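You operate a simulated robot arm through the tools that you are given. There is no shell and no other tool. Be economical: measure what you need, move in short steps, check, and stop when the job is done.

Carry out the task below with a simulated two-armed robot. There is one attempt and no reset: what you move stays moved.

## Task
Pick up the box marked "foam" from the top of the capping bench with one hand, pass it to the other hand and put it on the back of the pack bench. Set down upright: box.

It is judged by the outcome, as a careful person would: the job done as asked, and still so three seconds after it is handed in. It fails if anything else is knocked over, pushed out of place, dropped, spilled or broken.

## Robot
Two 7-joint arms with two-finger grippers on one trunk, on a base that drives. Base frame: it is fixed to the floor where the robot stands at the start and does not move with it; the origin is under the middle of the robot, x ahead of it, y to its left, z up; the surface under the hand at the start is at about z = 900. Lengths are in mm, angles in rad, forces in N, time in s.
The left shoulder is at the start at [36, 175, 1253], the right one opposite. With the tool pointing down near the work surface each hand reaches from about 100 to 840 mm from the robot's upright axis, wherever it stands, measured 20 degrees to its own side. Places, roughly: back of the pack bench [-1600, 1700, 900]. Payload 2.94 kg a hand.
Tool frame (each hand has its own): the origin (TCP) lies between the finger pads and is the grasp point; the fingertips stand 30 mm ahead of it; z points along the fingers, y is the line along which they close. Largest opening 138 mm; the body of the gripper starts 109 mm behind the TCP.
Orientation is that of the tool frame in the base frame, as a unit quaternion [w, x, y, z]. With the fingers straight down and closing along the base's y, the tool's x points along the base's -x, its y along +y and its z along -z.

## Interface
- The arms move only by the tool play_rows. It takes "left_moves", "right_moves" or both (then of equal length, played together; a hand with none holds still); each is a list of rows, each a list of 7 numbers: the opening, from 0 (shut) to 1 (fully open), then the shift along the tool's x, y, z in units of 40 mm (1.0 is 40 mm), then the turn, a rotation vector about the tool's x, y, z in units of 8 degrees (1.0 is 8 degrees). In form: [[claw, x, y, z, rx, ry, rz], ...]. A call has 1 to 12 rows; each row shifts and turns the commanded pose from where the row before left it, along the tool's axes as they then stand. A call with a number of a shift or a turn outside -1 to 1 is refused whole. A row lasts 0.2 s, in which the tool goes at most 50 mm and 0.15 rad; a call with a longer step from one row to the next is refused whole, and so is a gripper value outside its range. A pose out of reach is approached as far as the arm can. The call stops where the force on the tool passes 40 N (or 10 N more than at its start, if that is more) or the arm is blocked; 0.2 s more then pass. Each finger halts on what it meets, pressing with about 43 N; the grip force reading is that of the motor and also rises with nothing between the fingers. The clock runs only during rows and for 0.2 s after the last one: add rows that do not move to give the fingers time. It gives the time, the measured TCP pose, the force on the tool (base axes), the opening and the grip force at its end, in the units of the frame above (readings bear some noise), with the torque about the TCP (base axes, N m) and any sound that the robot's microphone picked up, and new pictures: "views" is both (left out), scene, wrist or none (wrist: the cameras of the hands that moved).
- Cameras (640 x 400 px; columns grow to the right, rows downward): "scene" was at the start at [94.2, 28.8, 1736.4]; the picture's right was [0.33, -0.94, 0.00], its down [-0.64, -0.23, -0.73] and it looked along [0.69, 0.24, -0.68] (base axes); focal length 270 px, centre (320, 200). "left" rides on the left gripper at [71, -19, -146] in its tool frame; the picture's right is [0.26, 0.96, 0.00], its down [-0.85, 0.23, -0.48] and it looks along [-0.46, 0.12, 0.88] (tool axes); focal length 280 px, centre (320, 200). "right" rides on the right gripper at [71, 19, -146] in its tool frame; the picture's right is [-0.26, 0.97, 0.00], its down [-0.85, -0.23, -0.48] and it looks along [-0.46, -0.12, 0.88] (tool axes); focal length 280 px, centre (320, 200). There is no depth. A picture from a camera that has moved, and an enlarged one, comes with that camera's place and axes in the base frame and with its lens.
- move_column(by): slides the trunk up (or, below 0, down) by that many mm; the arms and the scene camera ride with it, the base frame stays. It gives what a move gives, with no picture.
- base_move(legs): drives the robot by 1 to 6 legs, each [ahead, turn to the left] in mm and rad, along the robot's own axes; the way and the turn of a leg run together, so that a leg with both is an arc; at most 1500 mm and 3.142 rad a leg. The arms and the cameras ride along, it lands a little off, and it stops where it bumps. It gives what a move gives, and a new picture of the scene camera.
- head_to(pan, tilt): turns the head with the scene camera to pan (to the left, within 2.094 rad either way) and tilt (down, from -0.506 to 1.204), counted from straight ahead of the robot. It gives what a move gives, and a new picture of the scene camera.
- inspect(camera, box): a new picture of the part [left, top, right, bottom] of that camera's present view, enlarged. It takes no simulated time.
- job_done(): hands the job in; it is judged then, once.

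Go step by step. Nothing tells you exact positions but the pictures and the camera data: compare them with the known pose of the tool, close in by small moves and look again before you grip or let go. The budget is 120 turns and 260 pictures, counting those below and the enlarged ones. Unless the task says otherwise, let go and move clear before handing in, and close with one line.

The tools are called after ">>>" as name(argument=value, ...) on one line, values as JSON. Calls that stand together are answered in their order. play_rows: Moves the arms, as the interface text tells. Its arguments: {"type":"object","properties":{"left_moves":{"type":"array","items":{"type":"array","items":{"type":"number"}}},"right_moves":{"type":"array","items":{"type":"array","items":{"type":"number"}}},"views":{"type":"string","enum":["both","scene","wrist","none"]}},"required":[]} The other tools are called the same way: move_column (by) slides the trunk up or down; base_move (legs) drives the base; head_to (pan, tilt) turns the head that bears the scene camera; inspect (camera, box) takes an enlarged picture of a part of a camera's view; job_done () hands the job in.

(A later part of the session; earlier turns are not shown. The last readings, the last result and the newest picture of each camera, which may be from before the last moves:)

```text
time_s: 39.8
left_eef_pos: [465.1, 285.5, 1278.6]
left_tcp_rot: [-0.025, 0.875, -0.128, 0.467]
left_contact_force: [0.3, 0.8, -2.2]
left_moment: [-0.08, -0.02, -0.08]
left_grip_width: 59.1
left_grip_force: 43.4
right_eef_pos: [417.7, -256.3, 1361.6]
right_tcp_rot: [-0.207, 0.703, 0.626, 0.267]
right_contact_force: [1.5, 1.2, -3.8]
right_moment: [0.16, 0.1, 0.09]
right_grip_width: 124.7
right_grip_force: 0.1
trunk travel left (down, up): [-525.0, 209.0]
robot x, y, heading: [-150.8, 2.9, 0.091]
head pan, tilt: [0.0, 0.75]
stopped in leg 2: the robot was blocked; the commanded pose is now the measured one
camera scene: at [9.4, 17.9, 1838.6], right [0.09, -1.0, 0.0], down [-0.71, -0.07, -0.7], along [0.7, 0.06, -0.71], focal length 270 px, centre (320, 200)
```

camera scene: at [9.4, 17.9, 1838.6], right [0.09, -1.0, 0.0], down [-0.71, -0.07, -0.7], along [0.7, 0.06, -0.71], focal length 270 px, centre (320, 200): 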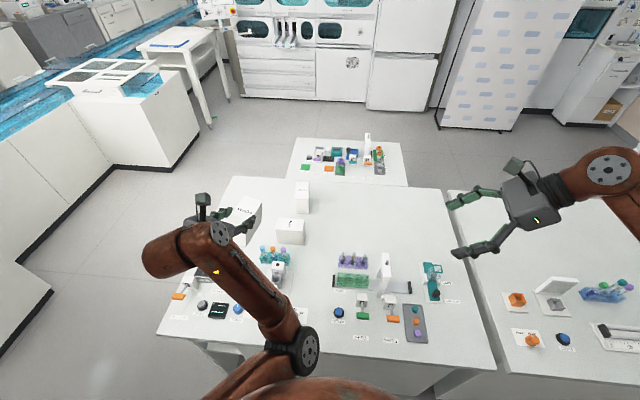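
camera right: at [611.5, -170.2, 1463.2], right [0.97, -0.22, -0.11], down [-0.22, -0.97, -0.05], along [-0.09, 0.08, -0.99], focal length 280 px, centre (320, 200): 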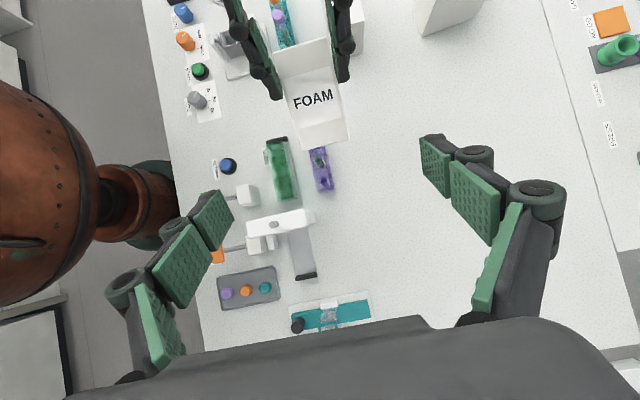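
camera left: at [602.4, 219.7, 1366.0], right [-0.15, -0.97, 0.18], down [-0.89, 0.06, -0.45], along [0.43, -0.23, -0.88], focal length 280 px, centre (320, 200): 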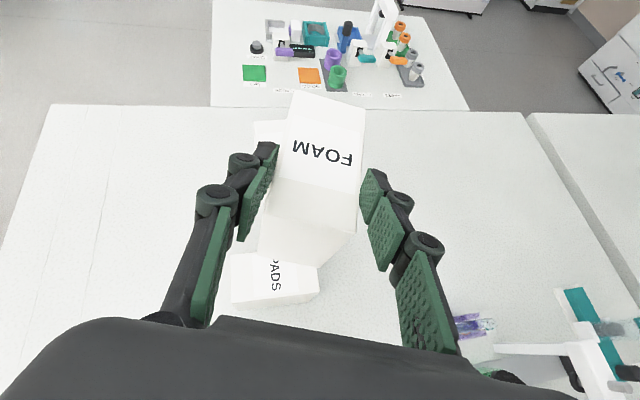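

The turn was blocked early. I'll look around the base before trying again.

>>> head_to(pan=2.09, tilt=0.9)

>>> head_to(pan=-2.09, tilt=0.9)

>>> head_to(pan=-0.9, tilt=1.2)

>>> head_to(pan=0.6, tilt=1.2)

```text
time_s: 41.7
left_eef_pos: [489.0, 285.1, 1268.4]
left_tcp_rot: [-0.017, 0.873, -0.114, 0.474]
left_contact_force: [-0.7, -0.6, -1.5]
left_moment: [0.0, 0.08, 0.04]
left_grip_width: 59.1
left_grip_force: 42.9
right_eef_pos: [430.5, -258.0, 1335.5]
right_tcp_rot: [-0.201, 0.694, 0.648, 0.241]
right_contact_force: [0.7, 1.3, -0.8]
right_moment: [-0.08, 0.08, 0.04]
right_grip_width: 123.7
right_grip_force: 0.1
trunk travel left (down, up): [-525.0, 209.0]
robot x, y, heading: [-152.0, 0.0, 0.093]
head pan, tilt: [2.089, 0.901]
camera scene: at [-158.6, 64.1, 1828.0], right [0.82, 0.58, -0.02], down [0.44, -0.64, -0.63], along [-0.38, 0.51, -0.78], focal length 270 px, centre (320, 200)
```

scene: 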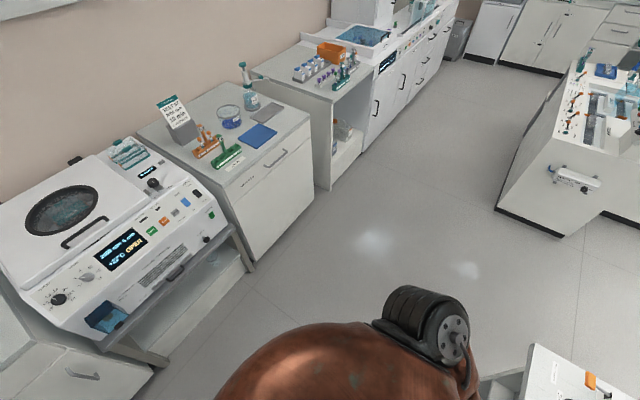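

```text
time_s: 45.1
left_eef_pos: [465.7, 285.2, 1280.5]
left_tcp_rot: [-0.022, 0.868, -0.112, 0.483]
left_contact_force: [0.4, 0.3, -0.2]
left_moment: [-0.02, 0.05, -0.01]
left_grip_width: 58.9
left_grip_force: 42.9
right_eef_pos: [408.4, -260.4, 1345.0]
right_tcp_rot: [-0.195, 0.692, 0.649, 0.248]
right_contact_force: [1.1, -0.3, 0.1]
right_moment: [0.02, 0.01, 0.01]
right_grip_width: 124.5
right_grip_force: 0.1
trunk travel left (down, up): [-525.0, 209.0]
robot x, y, heading: [-145.5, -1.2, 0.095]
head pan, tilt: [-2.089, 0.901]
camera scene: at [-164.9, -67.9, 1826.4], right [-0.91, 0.41, 0.01], down [0.31, 0.71, -0.63], along [-0.26, -0.57, -0.78], focal length 270 px, centre (320, 200)
```

scene: 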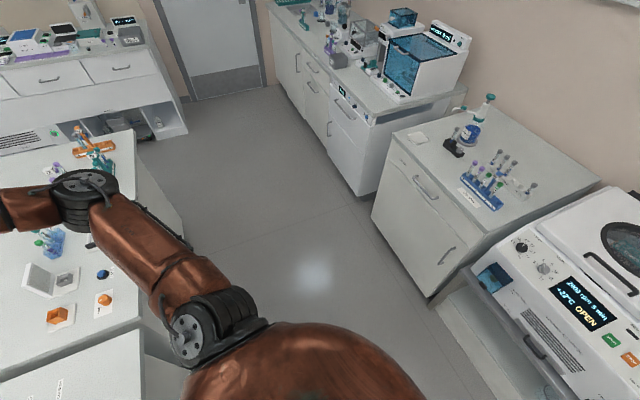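

```text
time_s: 46.5
left_eef_pos: [459.4, 283.6, 1281.8]
left_tcp_rot: [-0.02, 0.867, -0.114, 0.485]
left_contact_force: [-0.3, -0.2, -0.9]
left_moment: [-0.03, 0.03, -0.04]
left_grip_width: 58.7
left_grip_force: 43.2
right_eef_pos: [399.6, -261.6, 1346.8]
right_tcp_rot: [-0.193, 0.692, 0.649, 0.25]
right_contact_force: [0.1, -0.1, 0.9]
right_moment: [-0.04, -0.03, 0.01]
right_grip_width: 124.1
right_grip_force: 0.1
trunk travel left (down, up): [-525.0, 209.0]
robot x, y, heading: [-146.2, 0.5, 0.096]
head pan, tilt: [-0.901, 1.201]
camera scene: at [-119.8, -40.5, 1804.6], right [-0.72, -0.69, 0.0], down [-0.64, 0.67, -0.36], along [0.25, -0.26, -0.93], focal length 270 px, centre (320, 200)
```

scene: 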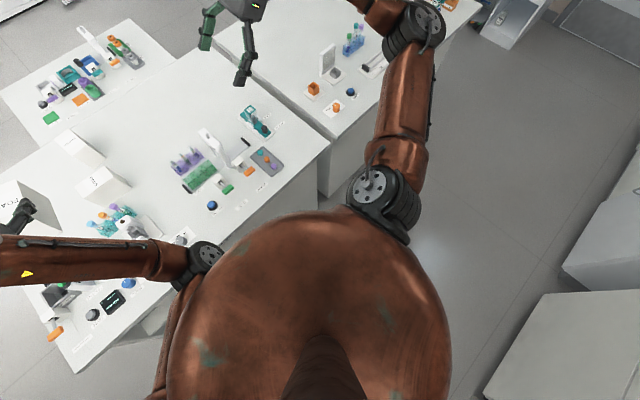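

```text
time_s: 48.1
left_eef_pos: [460.9, 282.6, 1280.4]
left_tcp_rot: [-0.02, 0.867, -0.113, 0.485]
left_contact_force: [-0.3, 0.1, -1.1]
left_moment: [0.0, 0.07, -0.01]
left_grip_width: 58.7
left_grip_force: 42.9
right_eef_pos: [401.1, -262.0, 1344.8]
right_tcp_rot: [-0.194, 0.692, 0.65, 0.249]
right_contact_force: [-0.7, 0.0, 0.4]
right_moment: [-0.02, -0.02, 0.01]
right_grip_width: 124.0
right_grip_force: 0.1
trunk travel left (down, up): [-525.0, 209.0]
robot x, y, heading: [-146.2, 2.9, 0.092]
head pan, tilt: [0.6, 1.201]
camera scene: at [-113.4, 35.3, 1804.6], right [0.64, -0.77, 0.0], down [-0.72, -0.6, -0.36], along [0.28, 0.23, -0.93], focal length 270 px, centre (320, 200)
```

scene: 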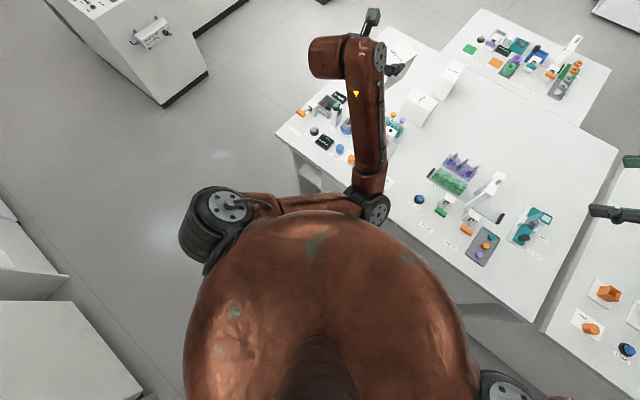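

>>> inspect(camera="scene", box=[260, 30, 520, 250])

>>> head_to(pan=0.34, tilt=0.75)

```text
1.82 times, centred on (390, 140) of scene
camera zoom: at [-113.4, 35.3, 1804.6], right [0.64, -0.77, 0.0], down [-0.72, -0.6, -0.36], along [0.28, 0.23, -0.93], focal length 490 px, centre (193, 309)
```

zoom: 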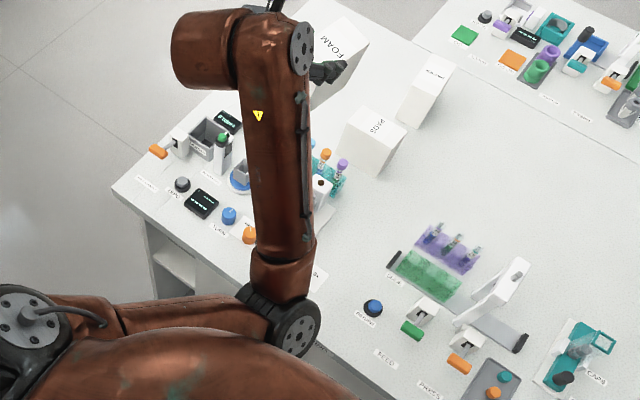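

```text
time_s: 49.0
left_eef_pos: [459.7, 283.0, 1280.5]
left_tcp_rot: [-0.02, 0.867, -0.113, 0.485]
left_contact_force: [0.0, 0.5, -1.4]
left_moment: [-0.01, 0.07, -0.03]
left_grip_width: 59.0
left_grip_force: 42.8
right_eef_pos: [400.7, -260.9, 1344.7]
right_tcp_rot: [-0.194, 0.691, 0.649, 0.25]
right_contact_force: [-0.4, 0.5, -0.1]
right_moment: [-0.02, -0.01, 0.06]
right_grip_width: 124.0
right_grip_force: 0.1
trunk travel left (down, up): [-525.0, 209.0]
robot x, y, heading: [-147.9, -1.9, 0.09]
head pan, tilt: [0.34, 0.75]
camera scene: at [-81.4, 34.4, 1836.2], right [0.42, -0.91, 0.0], down [-0.62, -0.29, -0.73], along [0.66, 0.31, -0.68], focal length 270 px, centre (320, 200)
```

scene: 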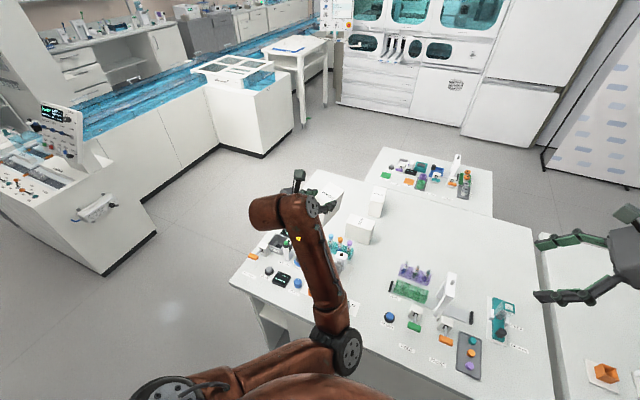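

The body is upright again; the arms were only thrown off by the abrupt stop. I'll extend and level the left hand to free its elbow, back away further, and retry the turn in a small step.

>>> play_rows(left_moves=[[0, 0.148, -0.099, 0.853, 0, 0, 0], [0, 0.148, -0.099, 0.853, 0, 0, 0], [0, 0.148, -0.099, 0.853, 0, 0, 0], [0, 0.148, -0.099, 0.853, 0, 0, 0], [0, 0, 0, 0, -0.29, -0.105, -0.427], [0, 0, 0, 0, -0.29, -0.105, -0.427], [0, 0, 0, 0, 0, 0, 0]], views="none")

>>> base_move(legs=[[-110, 0]])

>>> base_move(legs=[[0, 0.3]])

```text
time_s: 50.6
left_eef_pos: [590.4, 275.1, 1229.0]
left_tcp_rot: [0.047, 0.88, -0.083, 0.466]
left_contact_force: [-0.3, -0.7, -1.5]
left_moment: [-0.01, 0.04, 0.02]
left_grip_width: 59.0
left_grip_force: 43.7
right_eef_pos: [401.8, -261.0, 1346.1]
right_tcp_rot: [-0.194, 0.692, 0.649, 0.25]
right_contact_force: [-0.3, 0.1, 0.0]
right_moment: [0.02, 0.02, -0.02]
right_grip_width: 124.3
right_grip_force: 0.1
trunk travel left (down, up): [-525.0, 209.0]
robot x, y, heading: [-147.5, 1.8, 0.091]
head pan, tilt: [0.34, 0.75]
```

```text
time_s: 51.8
left_eef_pos: [510.4, 270.1, 1214.1]
left_tcp_rot: [0.048, 0.885, -0.081, 0.455]
left_contact_force: [-2.3, -0.2, -0.5]
left_moment: [0.03, -0.04, 0.03]
left_grip_width: 58.9
left_grip_force: 43.0
right_eef_pos: [326.3, -265.3, 1336.3]
right_tcp_rot: [-0.203, 0.694, 0.648, 0.24]
right_contact_force: [-0.7, 2.3, 0.4]
right_moment: [-0.12, -0.15, -0.13]
right_grip_width: 124.1
right_grip_force: 0.0
trunk travel left (down, up): [-525.0, 209.0]
robot x, y, heading: [-258.8, -10.5, 0.092]
head pan, tilt: [0.34, 0.75]
camera scene: at [-131.3, 29.6, 1838.0], right [0.42, -0.91, -0.01], down [-0.64, -0.29, -0.71], along [0.64, 0.31, -0.7], focal length 270 px, centre (320, 200)
```

scene: 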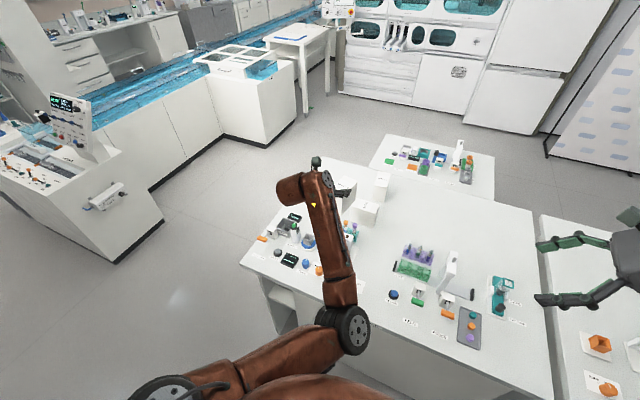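

```text
time_s: 52.7
left_eef_pos: [323.7, 315.6, 1287.4]
left_tcp_rot: [-0.003, 0.865, -0.068, 0.497]
left_contact_force: [1.7, 0.7, -3.5]
left_moment: [-0.09, -0.1, -0.1]
left_grip_width: 58.9
left_grip_force: 42.9
right_eef_pos: [156.0, -225.2, 1404.3]
right_tcp_rot: [-0.17, 0.643, 0.689, 0.288]
right_contact_force: [-1.7, -5.8, -6.1]
right_moment: [0.91, -0.32, -0.11]
right_grip_width: 124.4
right_grip_force: 0.3
trunk travel left (down, up): [-525.0, 209.0]
robot x, y, heading: [-260.6, -13.6, 0.142]
head pan, tilt: [0.34, 0.75]
stopped in leg 1: the robot was blocked; the commanded pose is now the measured one
camera scene: at [-209.5, 17.5, 1837.1], right [0.47, -0.88, 0.0], down [-0.6, -0.31, -0.74], along [0.65, 0.34, -0.67], focal length 270 px, centre (320, 200)
```

scene: 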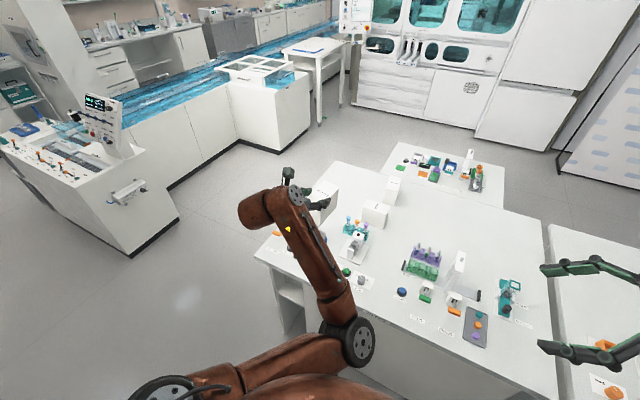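

The turn keeps stopping because the left elbow is folded against the torso. I'll extend the hand and yaw it partway back so the elbow swings out.

>>> play_rows(left_moves=[[0, 0, -0.19, 0.99, 0, 0, 0], [0, 0, -0.19, 0.99, 0, 0, 0], [0, 0, 0, 0, -0.86, 0.073, 0.505], [0, 0, 0, 0, -0.86, 0.073, 0.505], [0, 0, 0, 0, -0.86, 0.073, 0.505], [0, 0, 0, 0, -0.86, 0.073, 0.505], [0, 0, 0, 0, -0.86, 0.073, 0.505], [0, 0, 0, 0, -0.86, 0.073, 0.505], [0, 0, 0, 0, 0, 0, 0]], views="both")

```text
time_s: 53.6
left_eef_pos: [415.8, 300.2, 1215.6]
left_tcp_rot: [0.078, 0.87, -0.166, 0.457]
left_contact_force: [6.0, 7.1, 17.8]
left_moment: [0.12, 1.77, -0.62]
left_grip_width: 58.9
left_grip_force: 43.7
right_eef_pos: [213.3, -175.3, 1412.5]
right_tcp_rot: [-0.174, 0.617, 0.712, 0.287]
right_contact_force: [-5.7, -3.5, 5.8]
right_moment: [-0.04, -0.43, -0.31]
right_grip_width: 124.4
right_grip_force: 0.2
trunk travel left (down, up): [-525.0, 209.0]
robot x, y, heading: [-257.2, -5.5, 0.148]
head pan, tilt: [0.34, 0.75]
stopped in row 4 (right hand): the arm was blocked; the commanded pose is now the measured one
camera scene: at [-87.8, 45.9, 1839.2], right [0.47, -0.88, -0.02], down [-0.64, -0.33, -0.69], along [0.61, 0.34, -0.72], focal length 270 px, centre (320, 200)
camera left: at [349.7, 343.5, 1357.4], right [-0.21, -0.96, 0.2], down [-0.9, 0.11, -0.43], along [0.39, -0.27, -0.88], focal length 280 px, centre (320, 200)
```

scene: 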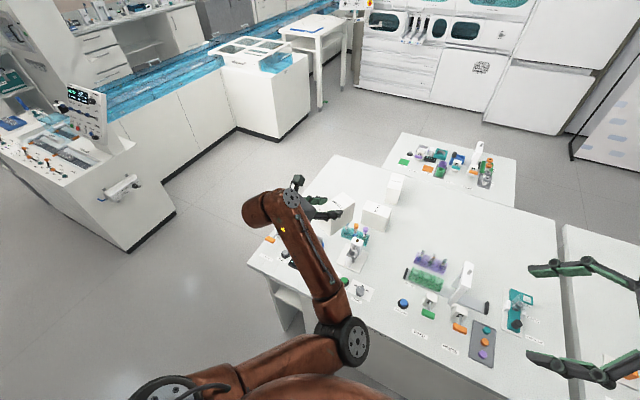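
left: 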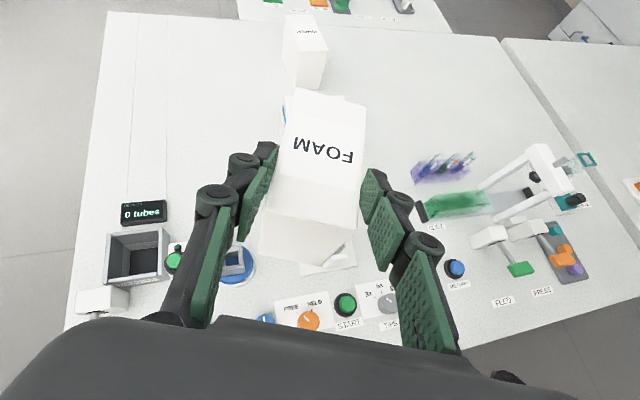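

The body is swaying from the abrupt stop, so I'll hold still and let it settle.

>>> play_rows(left_moves=[[0, 0, 0, 0, 0, 0, 0], [0, 0, 0, 0, 0, 0, 0], [0, 0, 0, 0, 0, 0, 0], [0, 0, 0, 0, 0, 0, 0], [0, 0, 0, 0, 0, 0, 0], [0, 0, 0, 0, 0, 0, 0], [0, 0, 0, 0, 0, 0, 0], [0, 0, 0, 0, 0, 0, 0], [0, 0, 0, 0, 0, 0, 0], [0, 0, 0, 0, 0, 0, 0]], views="scene")

```text
time_s: 53.9
left_eef_pos: [317.5, 302.2, 1254.4]
left_tcp_rot: [0.046, 0.855, -0.168, 0.488]
left_contact_force: [0.2, 0.3, 0.2]
left_moment: [0.08, 0.1, 0.02]
left_grip_width: 58.7
left_grip_force: 43.0
right_eef_pos: [127.5, -188.6, 1399.9]
right_tcp_rot: [-0.171, 0.618, 0.712, 0.285]
right_contact_force: [1.3, 1.8, 3.4]
right_moment: [-0.32, 0.21, 0.05]
right_grip_width: 124.1
right_grip_force: 0.0
trunk travel left (down, up): [-525.0, 209.0]
robot x, y, heading: [-259.1, -7.8, 0.148]
head pan, tilt: [0.34, 0.75]
stopped in row 1 (left hand): the arm was blocked; the commanded pose is now the measured one
camera scene: at [-168.9, 29.5, 1836.6], right [0.47, -0.88, -0.01], down [-0.61, -0.32, -0.72], along [0.64, 0.34, -0.69], focal length 270 px, centre (320, 200)
```

scene: 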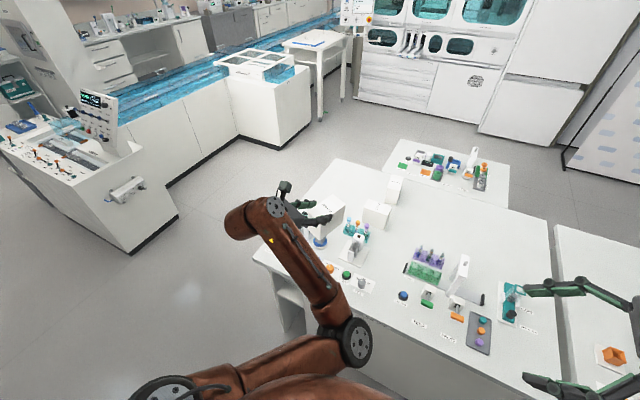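

>>> head_to(pan=0.0, tilt=0.9)

>>> play_rows(left_moves=[[0, 0, 0, 0, 0, 0, 0], [0, 0, 0, 0, 0, 0, 0], [0, 0, 0, 0, 0, 0, 0], [0, 0, 0, 0, 0, 0, 0], [0, 0, 0, 0, 0, 0, 0], [0, 0, 0, 0, 0, 0, 0]], views="both")

```text
time_s: 54.8
left_eef_pos: [351.3, 305.5, 1240.9]
left_tcp_rot: [0.054, 0.861, -0.166, 0.477]
left_contact_force: [-0.7, 1.3, -1.2]
left_moment: [0.0, 0.02, -0.02]
left_grip_width: 58.8
left_grip_force: 42.8
right_eef_pos: [148.8, -179.5, 1429.6]
right_tcp_rot: [-0.163, 0.613, 0.709, 0.308]
right_contact_force: [0.8, -0.2, -0.9]
right_moment: [0.09, 0.13, 0.06]
right_grip_width: 124.1
right_grip_force: 0.0
trunk travel left (down, up): [-525.0, 209.0]
robot x, y, heading: [-262.1, -11.9, 0.15]
head pan, tilt: [0.0, 0.901]
camera scene: at [-143.3, 8.2, 1825.9], right [0.15, -0.99, 0.0], down [-0.79, -0.12, -0.6], along [0.59, 0.09, -0.8], focal length 270 px, centre (320, 200)
```

scene: 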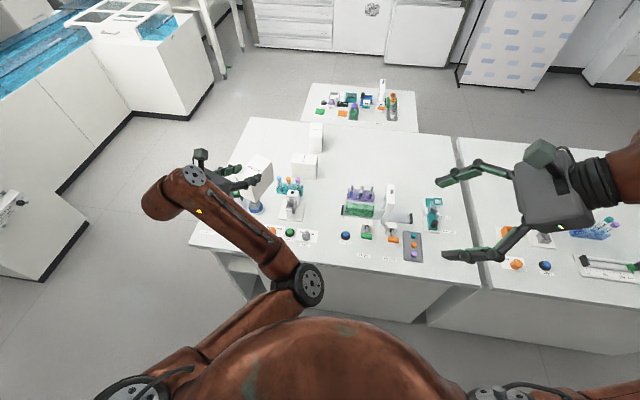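

```text
time_s: 55.1
left_eef_pos: [294.6, 298.1, 1267.4]
left_tcp_rot: [0.045, 0.85, -0.169, 0.497]
left_contact_force: [-0.4, -0.2, -1.0]
left_moment: [0.05, 0.11, 0.06]
left_grip_width: 58.7
left_grip_force: 43.4
right_eef_pos: [84.1, -188.9, 1447.4]
right_tcp_rot: [-0.147, 0.599, 0.715, 0.33]
right_contact_force: [-1.3, -0.1, 1.9]
right_moment: [-0.16, -0.11, -0.12]
right_grip_width: 124.2
right_grip_force: 0.0
trunk travel left (down, up): [-525.0, 209.0]
robot x, y, heading: [-261.6, -10.8, 0.15]
head pan, tilt: [0.0, 0.901]
stopped in row 1 (right hand): the arm was blocked; the commanded pose is now the measured one
camera scene: at [-216.0, -5.3, 1825.9], right [0.15, -0.99, 0.0], down [-0.77, -0.11, -0.63], along [0.62, 0.09, -0.78], focal length 270 px, centre (320, 200)
camera left: at [212.7, 333.5, 1403.5], right [-0.2, -0.97, 0.14], down [-0.85, 0.11, -0.51], along [0.48, -0.22, -0.85], focal length 280 px, centre (320, 200)
```

scene: 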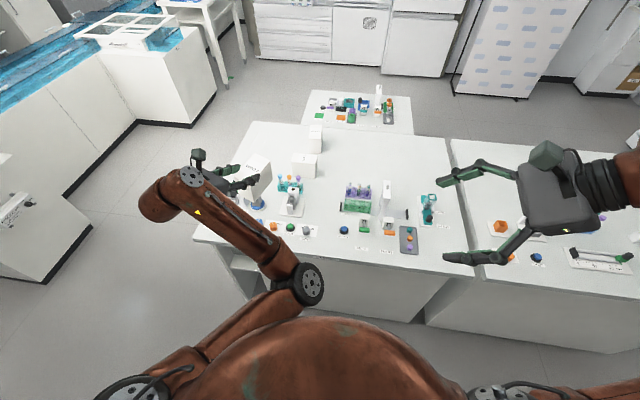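
left: 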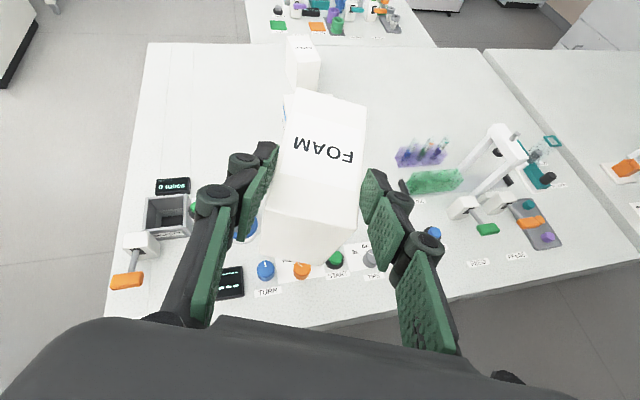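

>>> head_to(pan=2.0, tilt=0.6)

>>> head_to(pan=-1.0, tilt=1.0)

>>> head_to(pan=0.5, tilt=1.0)

```text
time_s: 57.0
left_eef_pos: [321.0, 300.9, 1251.9]
left_tcp_rot: [0.049, 0.856, -0.167, 0.487]
left_contact_force: [0.7, 0.0, -1.5]
left_moment: [-0.01, 0.04, 0.0]
left_grip_width: 58.9
left_grip_force: 43.2
right_eef_pos: [112.1, -183.7, 1438.0]
right_tcp_rot: [-0.153, 0.604, 0.713, 0.321]
right_contact_force: [0.6, 0.4, 0.2]
right_moment: [0.03, 0.03, 0.04]
right_grip_width: 124.2
right_grip_force: 0.1
trunk travel left (down, up): [-525.0, 209.0]
robot x, y, heading: [-259.8, -8.5, 0.147]
head pan, tilt: [2.0, 0.6]
camera scene: at [-312.6, 63.1, 1849.2], right [0.84, 0.55, 0.0], down [0.31, -0.47, -0.83], along [-0.45, 0.69, -0.56], focal length 270 px, centre (320, 200)
```

scene: 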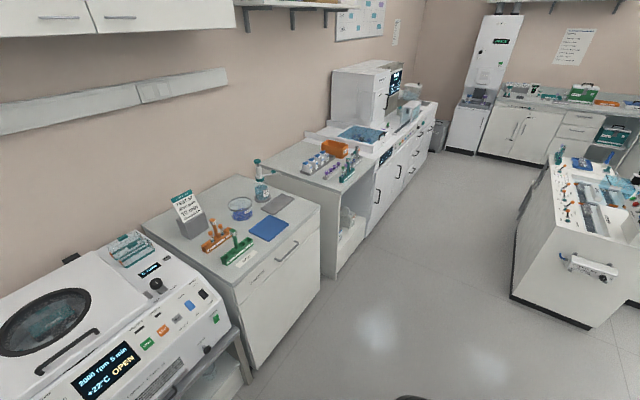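

```text
time_s: 59.6
left_eef_pos: [319.6, 300.8, 1253.1]
left_tcp_rot: [0.05, 0.856, -0.168, 0.487]
left_contact_force: [-0.5, 0.0, -1.2]
left_moment: [0.02, 0.04, 0.01]
left_grip_width: 58.8
left_grip_force: 43.3
right_eef_pos: [111.8, -183.5, 1439.7]
right_tcp_rot: [-0.153, 0.603, 0.713, 0.322]
right_contact_force: [-1.1, 0.5, -0.3]
right_moment: [-0.02, -0.02, -0.03]
right_grip_width: 124.1
right_grip_force: 0.1
trunk travel left (down, up): [-525.0, 209.0]
robot x, y, heading: [-258.5, -9.8, 0.148]
head pan, tilt: [-1.0, 1.0]
camera scene: at [-219.8, -63.9, 1817.1], right [-0.75, -0.66, 0.0], down [-0.55, 0.63, -0.54], along [0.36, -0.41, -0.84], focal length 270 px, centre (320, 200)
```

scene: 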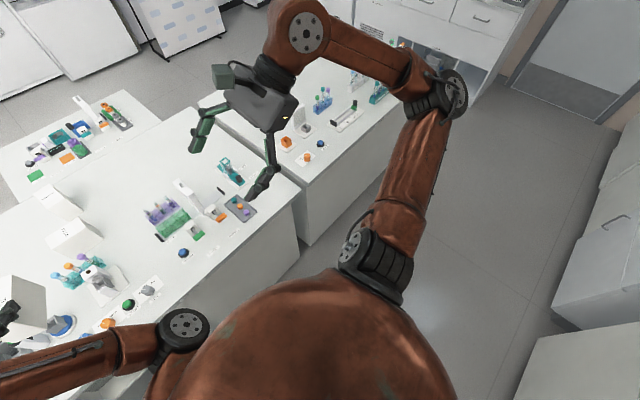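

```text
time_s: 61.2
left_eef_pos: [319.2, 300.8, 1253.1]
left_tcp_rot: [0.049, 0.856, -0.167, 0.487]
left_contact_force: [0.0, 0.0, -1.7]
left_moment: [0.03, 0.04, 0.0]
left_grip_width: 59.0
left_grip_force: 43.6
right_eef_pos: [112.9, -184.8, 1439.7]
right_tcp_rot: [-0.152, 0.604, 0.713, 0.322]
right_contact_force: [-0.4, 0.0, -0.5]
right_moment: [-0.05, 0.01, 0.0]
right_grip_width: 124.2
right_grip_force: 0.1
trunk travel left (down, up): [-525.0, 209.0]
robot x, y, heading: [-256.0, -14.0, 0.143]
head pan, tilt: [0.499, 1.0]
camera scene: at [-210.1, 30.5, 1817.2], right [0.6, -0.8, 0.0], down [-0.67, -0.51, -0.54], along [0.43, 0.33, -0.84], focal length 270 px, centre (320, 200)
```

scene: 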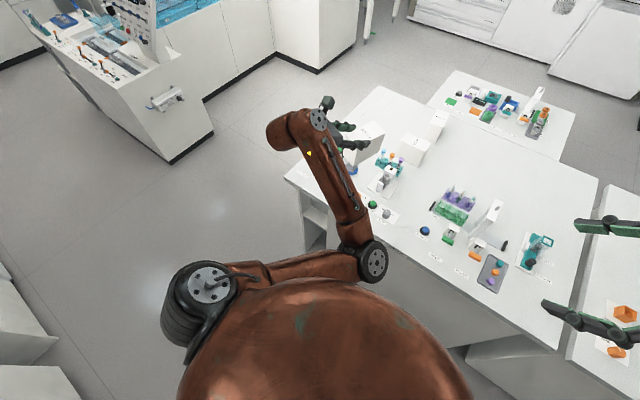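

It's settled now. I'll extend and yaw the left hand gently to swing the elbow outward.

>>> play_rows(left_moves=[[0, 0.257, -0.683, 0.523, 0, 0, 0], [0, 0.257, -0.683, 0.523, 0, 0, 0], [0, 0.257, -0.683, 0.523, 0, 0, 0], [0, 0, 0, 0, -0.6, 0.056, 0.37], [0, 0, 0, 0, -0.6, 0.056, 0.37], [0, 0, 0, 0, -0.6, 0.056, 0.37], [0, 0, 0, 0, -0.6, 0.056, 0.37], [0, 0, 0, 0, -0.6, 0.056, 0.37], [0, 0, 0, 0, -0.6, 0.056, 0.37], [0, 0, 0, 0, -0.6, 0.056, 0.37], [0, 0, 0, 0, -0.6, 0.056, 0.37]], views="scene")

```text
time_s: 63.6
left_eef_pos: [412.7, 354.4, 1250.5]
left_tcp_rot: [0.235, 0.723, -0.485, 0.432]
left_contact_force: [0.3, -0.8, -1.2]
left_moment: [0.01, 0.01, -0.02]
left_grip_width: 59.0
left_grip_force: 43.1
right_eef_pos: [112.9, -181.9, 1439.5]
right_tcp_rot: [-0.152, 0.603, 0.714, 0.322]
right_contact_force: [1.0, 0.1, 0.1]
right_moment: [-0.04, -0.02, -0.07]
right_grip_width: 124.4
right_grip_force: 0.1
trunk travel left (down, up): [-525.0, 209.0]
robot x, y, heading: [-257.9, -7.7, 0.151]
head pan, tilt: [0.499, 1.0]
camera scene: at [-210.1, 32.9, 1817.1], right [0.6, -0.8, 0.0], down [-0.67, -0.51, -0.54], along [0.43, 0.33, -0.84], focal length 270 px, centre (320, 200)
```

scene: 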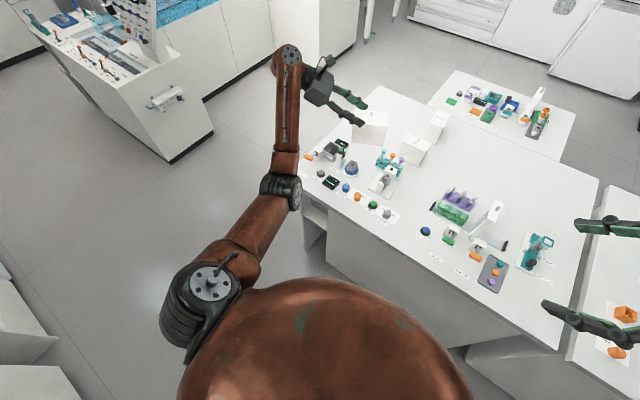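

The elbow is clear of the torso. I'll retry the turn.

>>> base_move(legs=[[0, 0.4]])

```text
time_s: 65.2
left_eef_pos: [218.1, 586.1, 1250.8]
left_tcp_rot: [0.144, 0.806, -0.332, 0.469]
left_contact_force: [0.1, 0.1, -0.9]
left_moment: [0.05, 0.03, 0.01]
left_grip_width: 58.8
left_grip_force: 43.0
right_eef_pos: [149.3, -25.9, 1438.6]
right_tcp_rot: [-0.213, 0.45, 0.819, 0.285]
right_contact_force: [0.4, 0.3, -0.3]
right_moment: [-0.03, 0.01, -0.01]
right_grip_width: 124.2
right_grip_force: 0.1
trunk travel left (down, up): [-525.0, 209.0]
robot x, y, heading: [-259.0, -13.0, 0.548]
head pan, tilt: [0.499, 1.0]
camera scene: at [-229.7, 46.3, 1817.1], right [0.87, -0.5, 0.0], down [-0.42, -0.73, -0.54], along [0.27, 0.47, -0.84], focal length 270 px, centre (320, 200)
```

scene: 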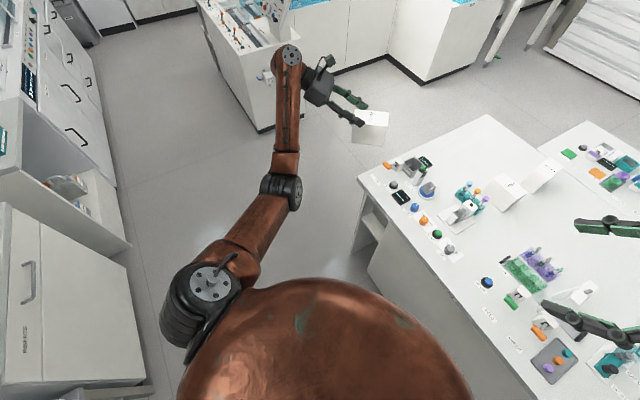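

The turn works. I'll continue turning toward the lane in front of the benches and drive along it.

>>> base_move(legs=[[0, 1.072], [1000, 0]])

>>> head_to(pan=0.6, tilt=0.7)

```text
time_s: 73.1
left_eef_pos: [-622.3, 1677.4, 1250.8]
left_tcp_rot: [-0.119, 0.862, 0.132, 0.475]
left_contact_force: [0.6, -0.1, -0.8]
left_moment: [-0.07, 0.03, -0.02]
left_grip_width: 58.8
left_grip_force: 43.4
right_eef_pos: [-111.5, 1332.0, 1439.6]
right_tcp_rot: [-0.33, -0.039, 0.934, 0.133]
right_contact_force: [0.4, 0.3, -0.6]
right_moment: [-0.02, 0.02, 0.01]
right_grip_width: 124.3
right_grip_force: 0.1
trunk travel left (down, up): [-525.0, 209.0]
robot x, y, heading: [-317.1, 976.4, 1.633]
head pan, tilt: [0.499, 1.0]
camera scene: at [-351.5, 1029.7, 1817.1], right [0.85, 0.53, 0.0], down [0.45, -0.71, -0.54], along [-0.29, 0.46, -0.84], focal length 270 px, centre (320, 200)
```

scene: 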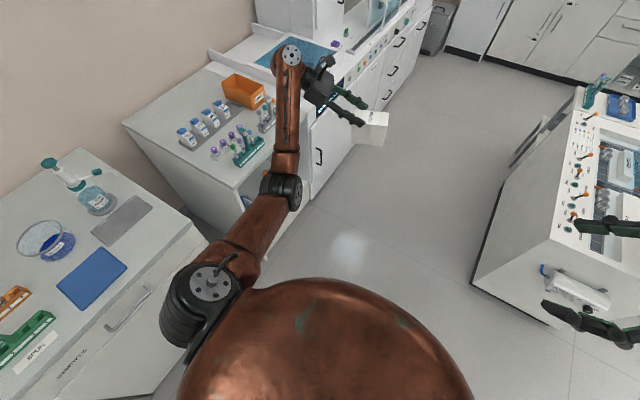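

```text
time_s: 73.9
left_eef_pos: [-621.5, 1676.2, 1251.4]
left_tcp_rot: [-0.12, 0.861, 0.133, 0.476]
left_contact_force: [0.6, 0.7, -1.0]
left_moment: [-0.03, 0.05, -0.02]
left_grip_width: 59.1
left_grip_force: 43.1
right_eef_pos: [-110.9, 1331.7, 1439.7]
right_tcp_rot: [-0.33, -0.038, 0.934, 0.133]
right_contact_force: [0.3, -0.1, 0.3]
right_moment: [0.0, -0.03, -0.02]
right_grip_width: 124.1
right_grip_force: 0.1
trunk travel left (down, up): [-525.0, 209.0]
robot x, y, heading: [-319.8, 974.4, 1.631]
head pan, tilt: [0.6, 0.7]
camera scene: at [-366.6, 1036.9, 1840.5], right [0.79, 0.62, 0.0], down [0.4, -0.51, -0.76], along [-0.47, 0.6, -0.64], focal length 270 px, centre (320, 200)
```

scene: 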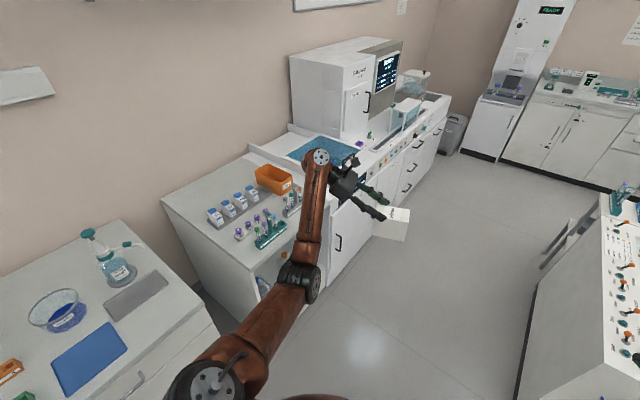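

>>> inspect(camera="scene", box=[150, 120, 350, 280])

```text
2.50 times, centred on (250, 200) of scene
camera zoom: at [-366.6, 1036.9, 1840.5], right [0.79, 0.62, 0.0], down [0.4, -0.51, -0.76], along [-0.47, 0.6, -0.64], focal length 674 px, centre (495, 200)
```

zoom: 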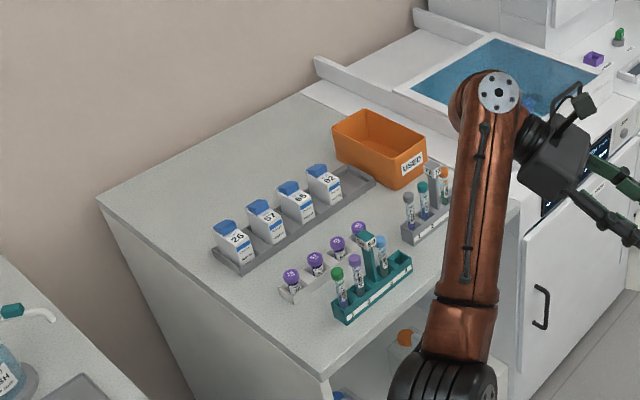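

The back strip of the pack bench, x -1745 to -1412 and y 1380 to 1800, is empty behind the bottle tray. I'll drive alongside it, turn to face it and stop short.

>>> base_move(legs=[[680, 0], [0, 1.51]])

>>> head_to(pan=0.0, tilt=0.75)

```text
time_s: 81.3
left_eef_pos: [-1074.5, 1399.3, 1251.8]
left_tcp_rot: [-0.412, 0.538, 0.685, 0.266]
left_contact_force: [-0.5, 0.5, -1.2]
left_moment: [-0.05, -0.01, 0.02]
left_grip_width: 59.1
left_grip_force: 43.5
right_eef_pos: [-697.6, 1884.6, 1438.2]
right_tcp_rot: [0.332, 0.666, -0.655, 0.128]
right_contact_force: [-0.4, 0.0, -0.7]
right_moment: [0.03, 0.02, 0.0]
right_grip_width: 124.3
right_grip_force: 0.0
trunk travel left (down, up): [-525.0, 209.0]
robot x, y, heading: [-359.4, 1660.3, 3.139]
head pan, tilt: [0.6, 0.7]
camera scene: at [-418.6, 1611.4, 1840.5], right [-0.56, 0.83, 0.0], down [0.53, 0.36, -0.76], along [-0.63, -0.43, -0.64], focal length 270 px, centre (320, 200)
```

scene: 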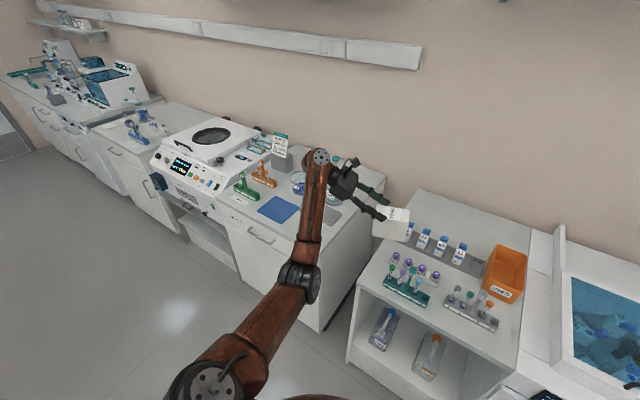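

```text
time_s: 82.3
left_eef_pos: [-1073.3, 1399.7, 1252.3]
left_tcp_rot: [-0.412, 0.538, 0.686, 0.265]
left_contact_force: [-0.3, -0.3, -0.7]
left_moment: [-0.04, -0.04, -0.01]
left_grip_width: 58.7
left_grip_force: 42.9
right_eef_pos: [-695.9, 1884.1, 1439.1]
right_tcp_rot: [0.332, 0.666, -0.655, 0.128]
right_contact_force: [0.1, -0.5, 0.3]
right_moment: [-0.02, 0.04, 0.02]
right_grip_width: 124.3
right_grip_force: 0.0
trunk travel left (down, up): [-525.0, 209.0]
robot x, y, heading: [-357.2, 1657.2, 3.142]
head pan, tilt: [0.0, 0.75]
camera scene: at [-431.3, 1659.5, 1836.3], right [0.0, 1.0, 0.0], down [0.68, 0.0, -0.73], along [-0.73, 0.0, -0.68], focal length 270 px, centre (320, 200)
```

scene: 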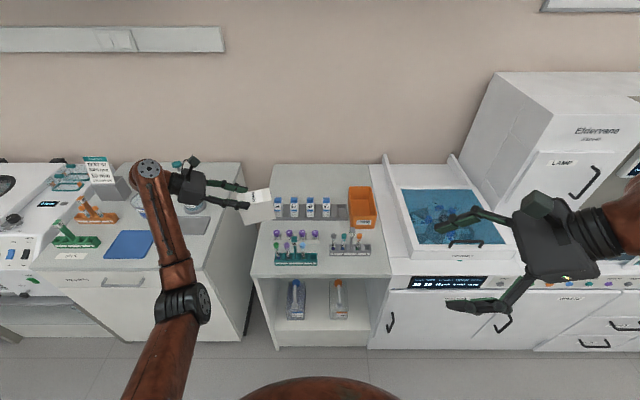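

The view is frontal and clear. I'll drive forward until the clearance matches the one at the first bench.

>>> base_move(legs=[[368, 0]])

>>> head_to(pan=0.15, tilt=0.8)

```text
time_s: 84.6
left_eef_pos: [-1440.9, 1401.8, 1252.2]
left_tcp_rot: [-0.412, 0.539, 0.685, 0.266]
left_contact_force: [0.6, 0.0, -1.6]
left_moment: [-0.04, -0.02, -0.05]
left_grip_width: 58.9
left_grip_force: 42.8
right_eef_pos: [-1062.7, 1885.7, 1439.2]
right_tcp_rot: [0.333, 0.666, -0.656, 0.127]
right_contact_force: [0.2, -0.5, -0.7]
right_moment: [-0.01, -0.02, 0.02]
right_grip_width: 124.3
right_grip_force: 0.0
trunk travel left (down, up): [-525.0, 209.0]
robot x, y, heading: [-721.4, 1656.1, 3.137]
head pan, tilt: [0.0, 0.75]
camera scene: at [-797.7, 1660.8, 1836.2], right [0.0, 1.0, 0.0], down [0.68, 0.0, -0.73], along [-0.73, 0.0, -0.68], focal length 270 px, centre (320, 200)
```

scene: 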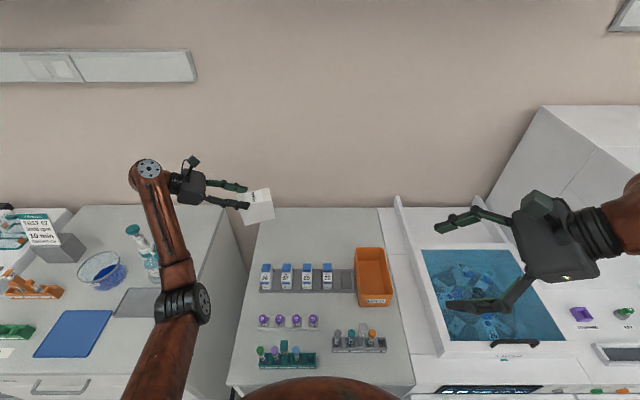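

```text
time_s: 85.3
left_eef_pos: [-1439.5, 1401.0, 1251.5]
left_tcp_rot: [-0.412, 0.538, 0.686, 0.265]
left_contact_force: [0.1, -0.4, -1.1]
left_moment: [-0.05, -0.05, 0.03]
left_grip_width: 58.8
left_grip_force: 42.7
right_eef_pos: [-1061.8, 1886.6, 1438.5]
right_tcp_rot: [0.332, 0.666, -0.656, 0.128]
right_contact_force: [0.1, -0.3, 0.3]
right_moment: [0.01, 0.0, 0.0]
right_grip_width: 124.3
right_grip_force: 0.1
trunk travel left (down, up): [-525.0, 209.0]
robot x, y, heading: [-724.5, 1653.2, 3.138]
head pan, tilt: [0.15, 0.799]
camera scene: at [-793.7, 1648.6, 1832.3], right [-0.15, 0.99, 0.0], down [0.71, 0.1, -0.7], along [-0.69, -0.1, -0.72], focal length 270 px, centre (320, 200)
```

scene: 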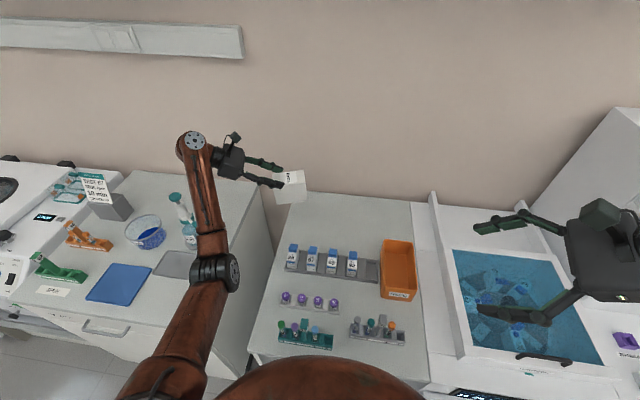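

Now I'll move the box over the empty back strip at height and level it.

>>> play_rows(left_moves=[[0, 0.298, -0.136, 0.851, 0, 0, 0], [0, 0.298, -0.136, 0.851, 0, 0, 0], [0, 0.298, -0.136, 0.851, 0, 0, 0], [0, 0.298, -0.136, 0.851, 0, 0, 0], [0, 0.298, -0.136, 0.851, 0, 0, 0], [0, 0.298, -0.136, 0.851, 0, 0, 0], [0, 0.298, -0.136, 0.851, 0, 0, 0], [0, 0, 0, 0, -0.32, -0.315, -0.473], [0, 0, 0, 0, 0, 0, 0], [0, 0, 0, 0, 0, 0, 0]], views="both")

```text
time_s: 87.5
left_eef_pos: [-1549.7, 1626.9, 1201.7]
left_tcp_rot: [-0.376, 0.53, 0.706, 0.282]
left_contact_force: [-0.6, 0.0, -0.9]
left_moment: [-0.06, 0.01, 0.02]
left_grip_width: 58.8
left_grip_force: 42.5
right_eef_pos: [-1062.2, 1886.6, 1438.5]
right_tcp_rot: [0.331, 0.666, -0.656, 0.128]
right_contact_force: [-0.7, 0.1, 0.8]
right_moment: [0.03, 0.02, -0.01]
right_grip_width: 124.1
right_grip_force: 0.1
trunk travel left (down, up): [-525.0, 209.0]
robot x, y, heading: [-720.5, 1661.9, 3.136]
head pan, tilt: [0.15, 0.799]
camera scene: at [-793.8, 1649.2, 1832.3], right [-0.15, 0.99, 0.0], down [0.71, 0.1, -0.7], along [-0.69, -0.1, -0.72], focal length 270 px, centre (320, 200)
camera left: at [-1544.3, 1542.7, 1342.1], right [0.89, 0.41, 0.22], down [0.46, -0.77, -0.44], along [-0.01, 0.49, -0.87], focal length 280 px, centre (320, 200)
```

scene: 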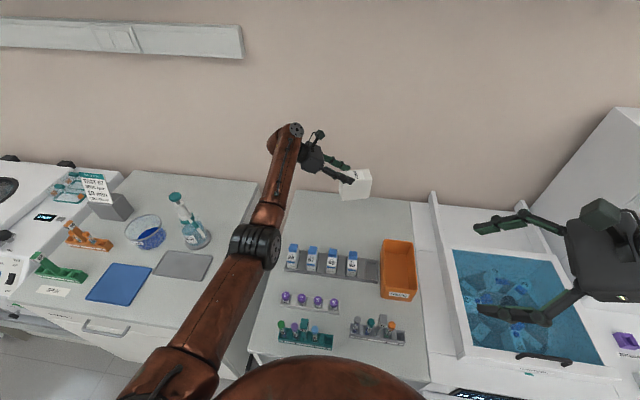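
left: 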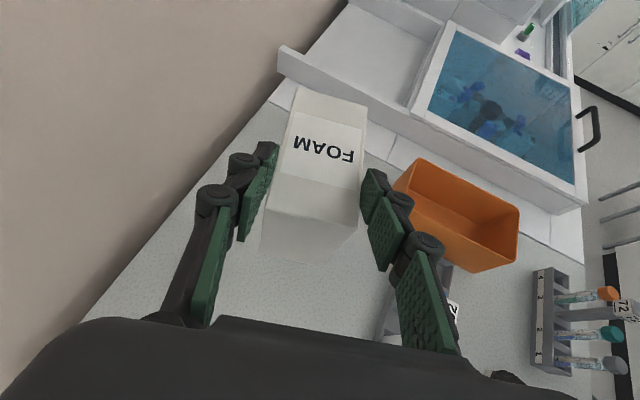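

The box is level, with its centre at about (-1561, 1664). I'll lower partly with the trunk and partly with the arm to keep the elbow above the bottles.

>>> move_column(by=-90)

>>> play_rows(left_moves=[[0, -0.4, 0, 0.27, 0, 0, 0], [0, -0.4, 0, 0.27, 0, 0, 0], [0, -0.4, 0, 0.27, 0, 0, 0], [0, -0.4, 0, 0.27, 0, 0, 0], [0, 0, 0, 0, 0, 0, 0]], views="both")

```text
time_s: 88.8
left_eef_pos: [-1550.1, 1625.6, 1113.1]
left_tcp_rot: [-0.377, 0.531, 0.705, 0.283]
left_contact_force: [0.5, 0.5, -0.9]
left_moment: [-0.05, 0.01, 0.01]
left_grip_width: 58.8
left_grip_force: 43.1
right_eef_pos: [-1061.8, 1886.6, 1349.4]
right_tcp_rot: [0.332, 0.665, -0.656, 0.127]
right_contact_force: [-0.2, -0.5, -0.1]
right_moment: [0.02, 0.01, 0.01]
right_grip_width: 124.2
right_grip_force: 0.0
trunk travel left (down, up): [-435.0, 299.0]
robot x, y, heading: [-721.9, 1661.1, 3.138]
head pan, tilt: [0.15, 0.799]
```

```text
time_s: 90.0
left_eef_pos: [-1548.7, 1626.6, 1035.0]
left_tcp_rot: [-0.376, 0.531, 0.705, 0.282]
left_contact_force: [-0.7, 0.4, -1.4]
left_moment: [-0.02, 0.01, 0.01]
left_grip_width: 58.8
left_grip_force: 42.4
right_eef_pos: [-1062.4, 1887.1, 1349.2]
right_tcp_rot: [0.332, 0.666, -0.656, 0.128]
right_contact_force: [-0.1, -0.4, -0.5]
right_moment: [0.01, 0.01, 0.02]
right_grip_width: 124.3
right_grip_force: 0.0
trunk travel left (down, up): [-435.0, 299.0]
robot x, y, heading: [-722.1, 1655.4, 3.137]
head pan, tilt: [0.15, 0.799]
camera scene: at [-814.5, 1649.1, 1742.4], right [-0.15, 0.99, 0.0], down [0.71, 0.1, -0.7], along [-0.69, -0.1, -0.72], focal length 270 px, centre (320, 200)
camera left: at [-1544.3, 1542.6, 1174.9], right [0.89, 0.41, 0.22], down [0.46, -0.77, -0.44], along [-0.01, 0.49, -0.87], focal length 280 px, centre (320, 200)
```

scene: 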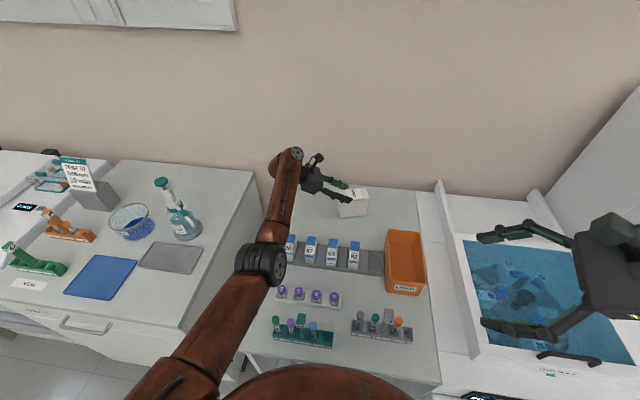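
left: 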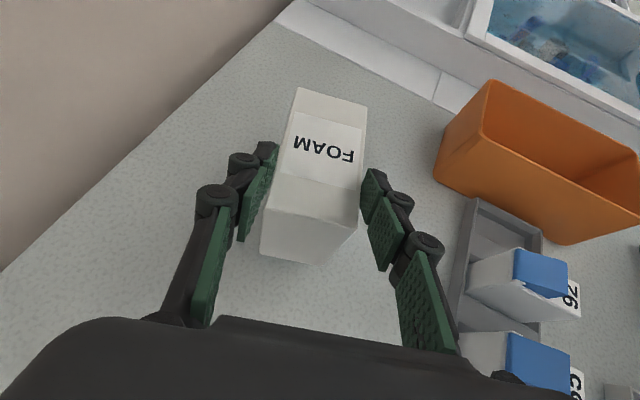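

>>> play_rows(left_moves=[[0, -0.311, 0, 0.21, 0, 0, 0], [0, -0.311, 0, 0.21, 0, 0, 0], [0, -0.311, 0, 0.21, 0, 0, 0], [0, -0.166, 0, 0.112, 0, 0, 0], [0, 0, 0, 0, 0, 0, 0]], views="none")

>>> inspect(camera="scene", box=[270, 140, 430, 260])

>>> inspect(camera="left", box=[0, 0, 640, 400])

```text
time_s: 90.9
left_eef_pos: [-1554.3, 1629.0, 1001.8]
left_tcp_rot: [-0.385, 0.531, 0.7, 0.281]
left_contact_force: [0.9, 1.3, 15.2]
left_moment: [-0.05, -0.26, -0.12]
left_grip_width: 59.1
left_grip_force: 43.4
right_eef_pos: [-1063.0, 1887.6, 1348.4]
right_tcp_rot: [0.332, 0.666, -0.656, 0.128]
right_contact_force: [-1.0, 0.0, -0.6]
right_moment: [-0.02, -0.07, 0.03]
right_grip_width: 124.2
right_grip_force: 0.1
trunk travel left (down, up): [-435.0, 299.0]
robot x, y, heading: [-723.5, 1658.7, 3.138]
head pan, tilt: [0.15, 0.799]
stopped in row 4 (left hand): the force on the tool passed its limit at 56 N (the readings are from after the stop); the commanded pose is now the measured one
```

```text
3.33 times, centred on (350, 200) of scene
camera zoom: at [-814.9, 1649.2, 1742.2], right [-0.15, 0.99, 0.0], down [0.71, 0.1, -0.7], along [-0.69, -0.1, -0.72], focal length 898 px, centre (220, 200)
```

zoom: 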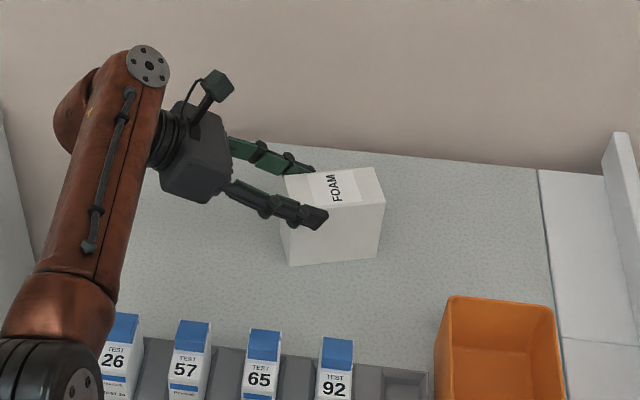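

```text
1.00 times, centred on (320, 200) of left (not enlarged: the box is as wide or as high as the picture)
camera zoom: at [-1546.7, 1542.9, 1139.7], right [0.89, 0.41, 0.2], down [0.46, -0.76, -0.46], along [-0.03, 0.5, -0.87], focal length 280 px, centre (320, 200)
```

zoom: 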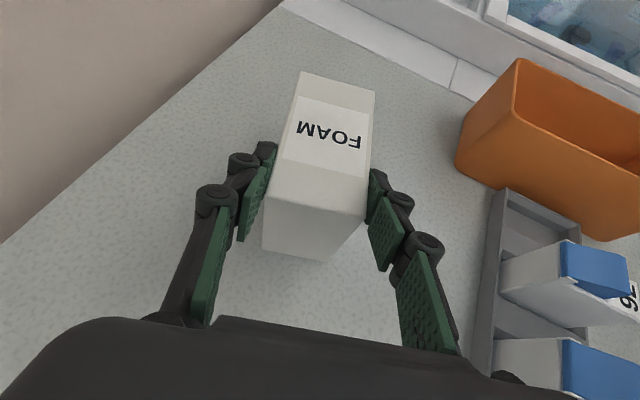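

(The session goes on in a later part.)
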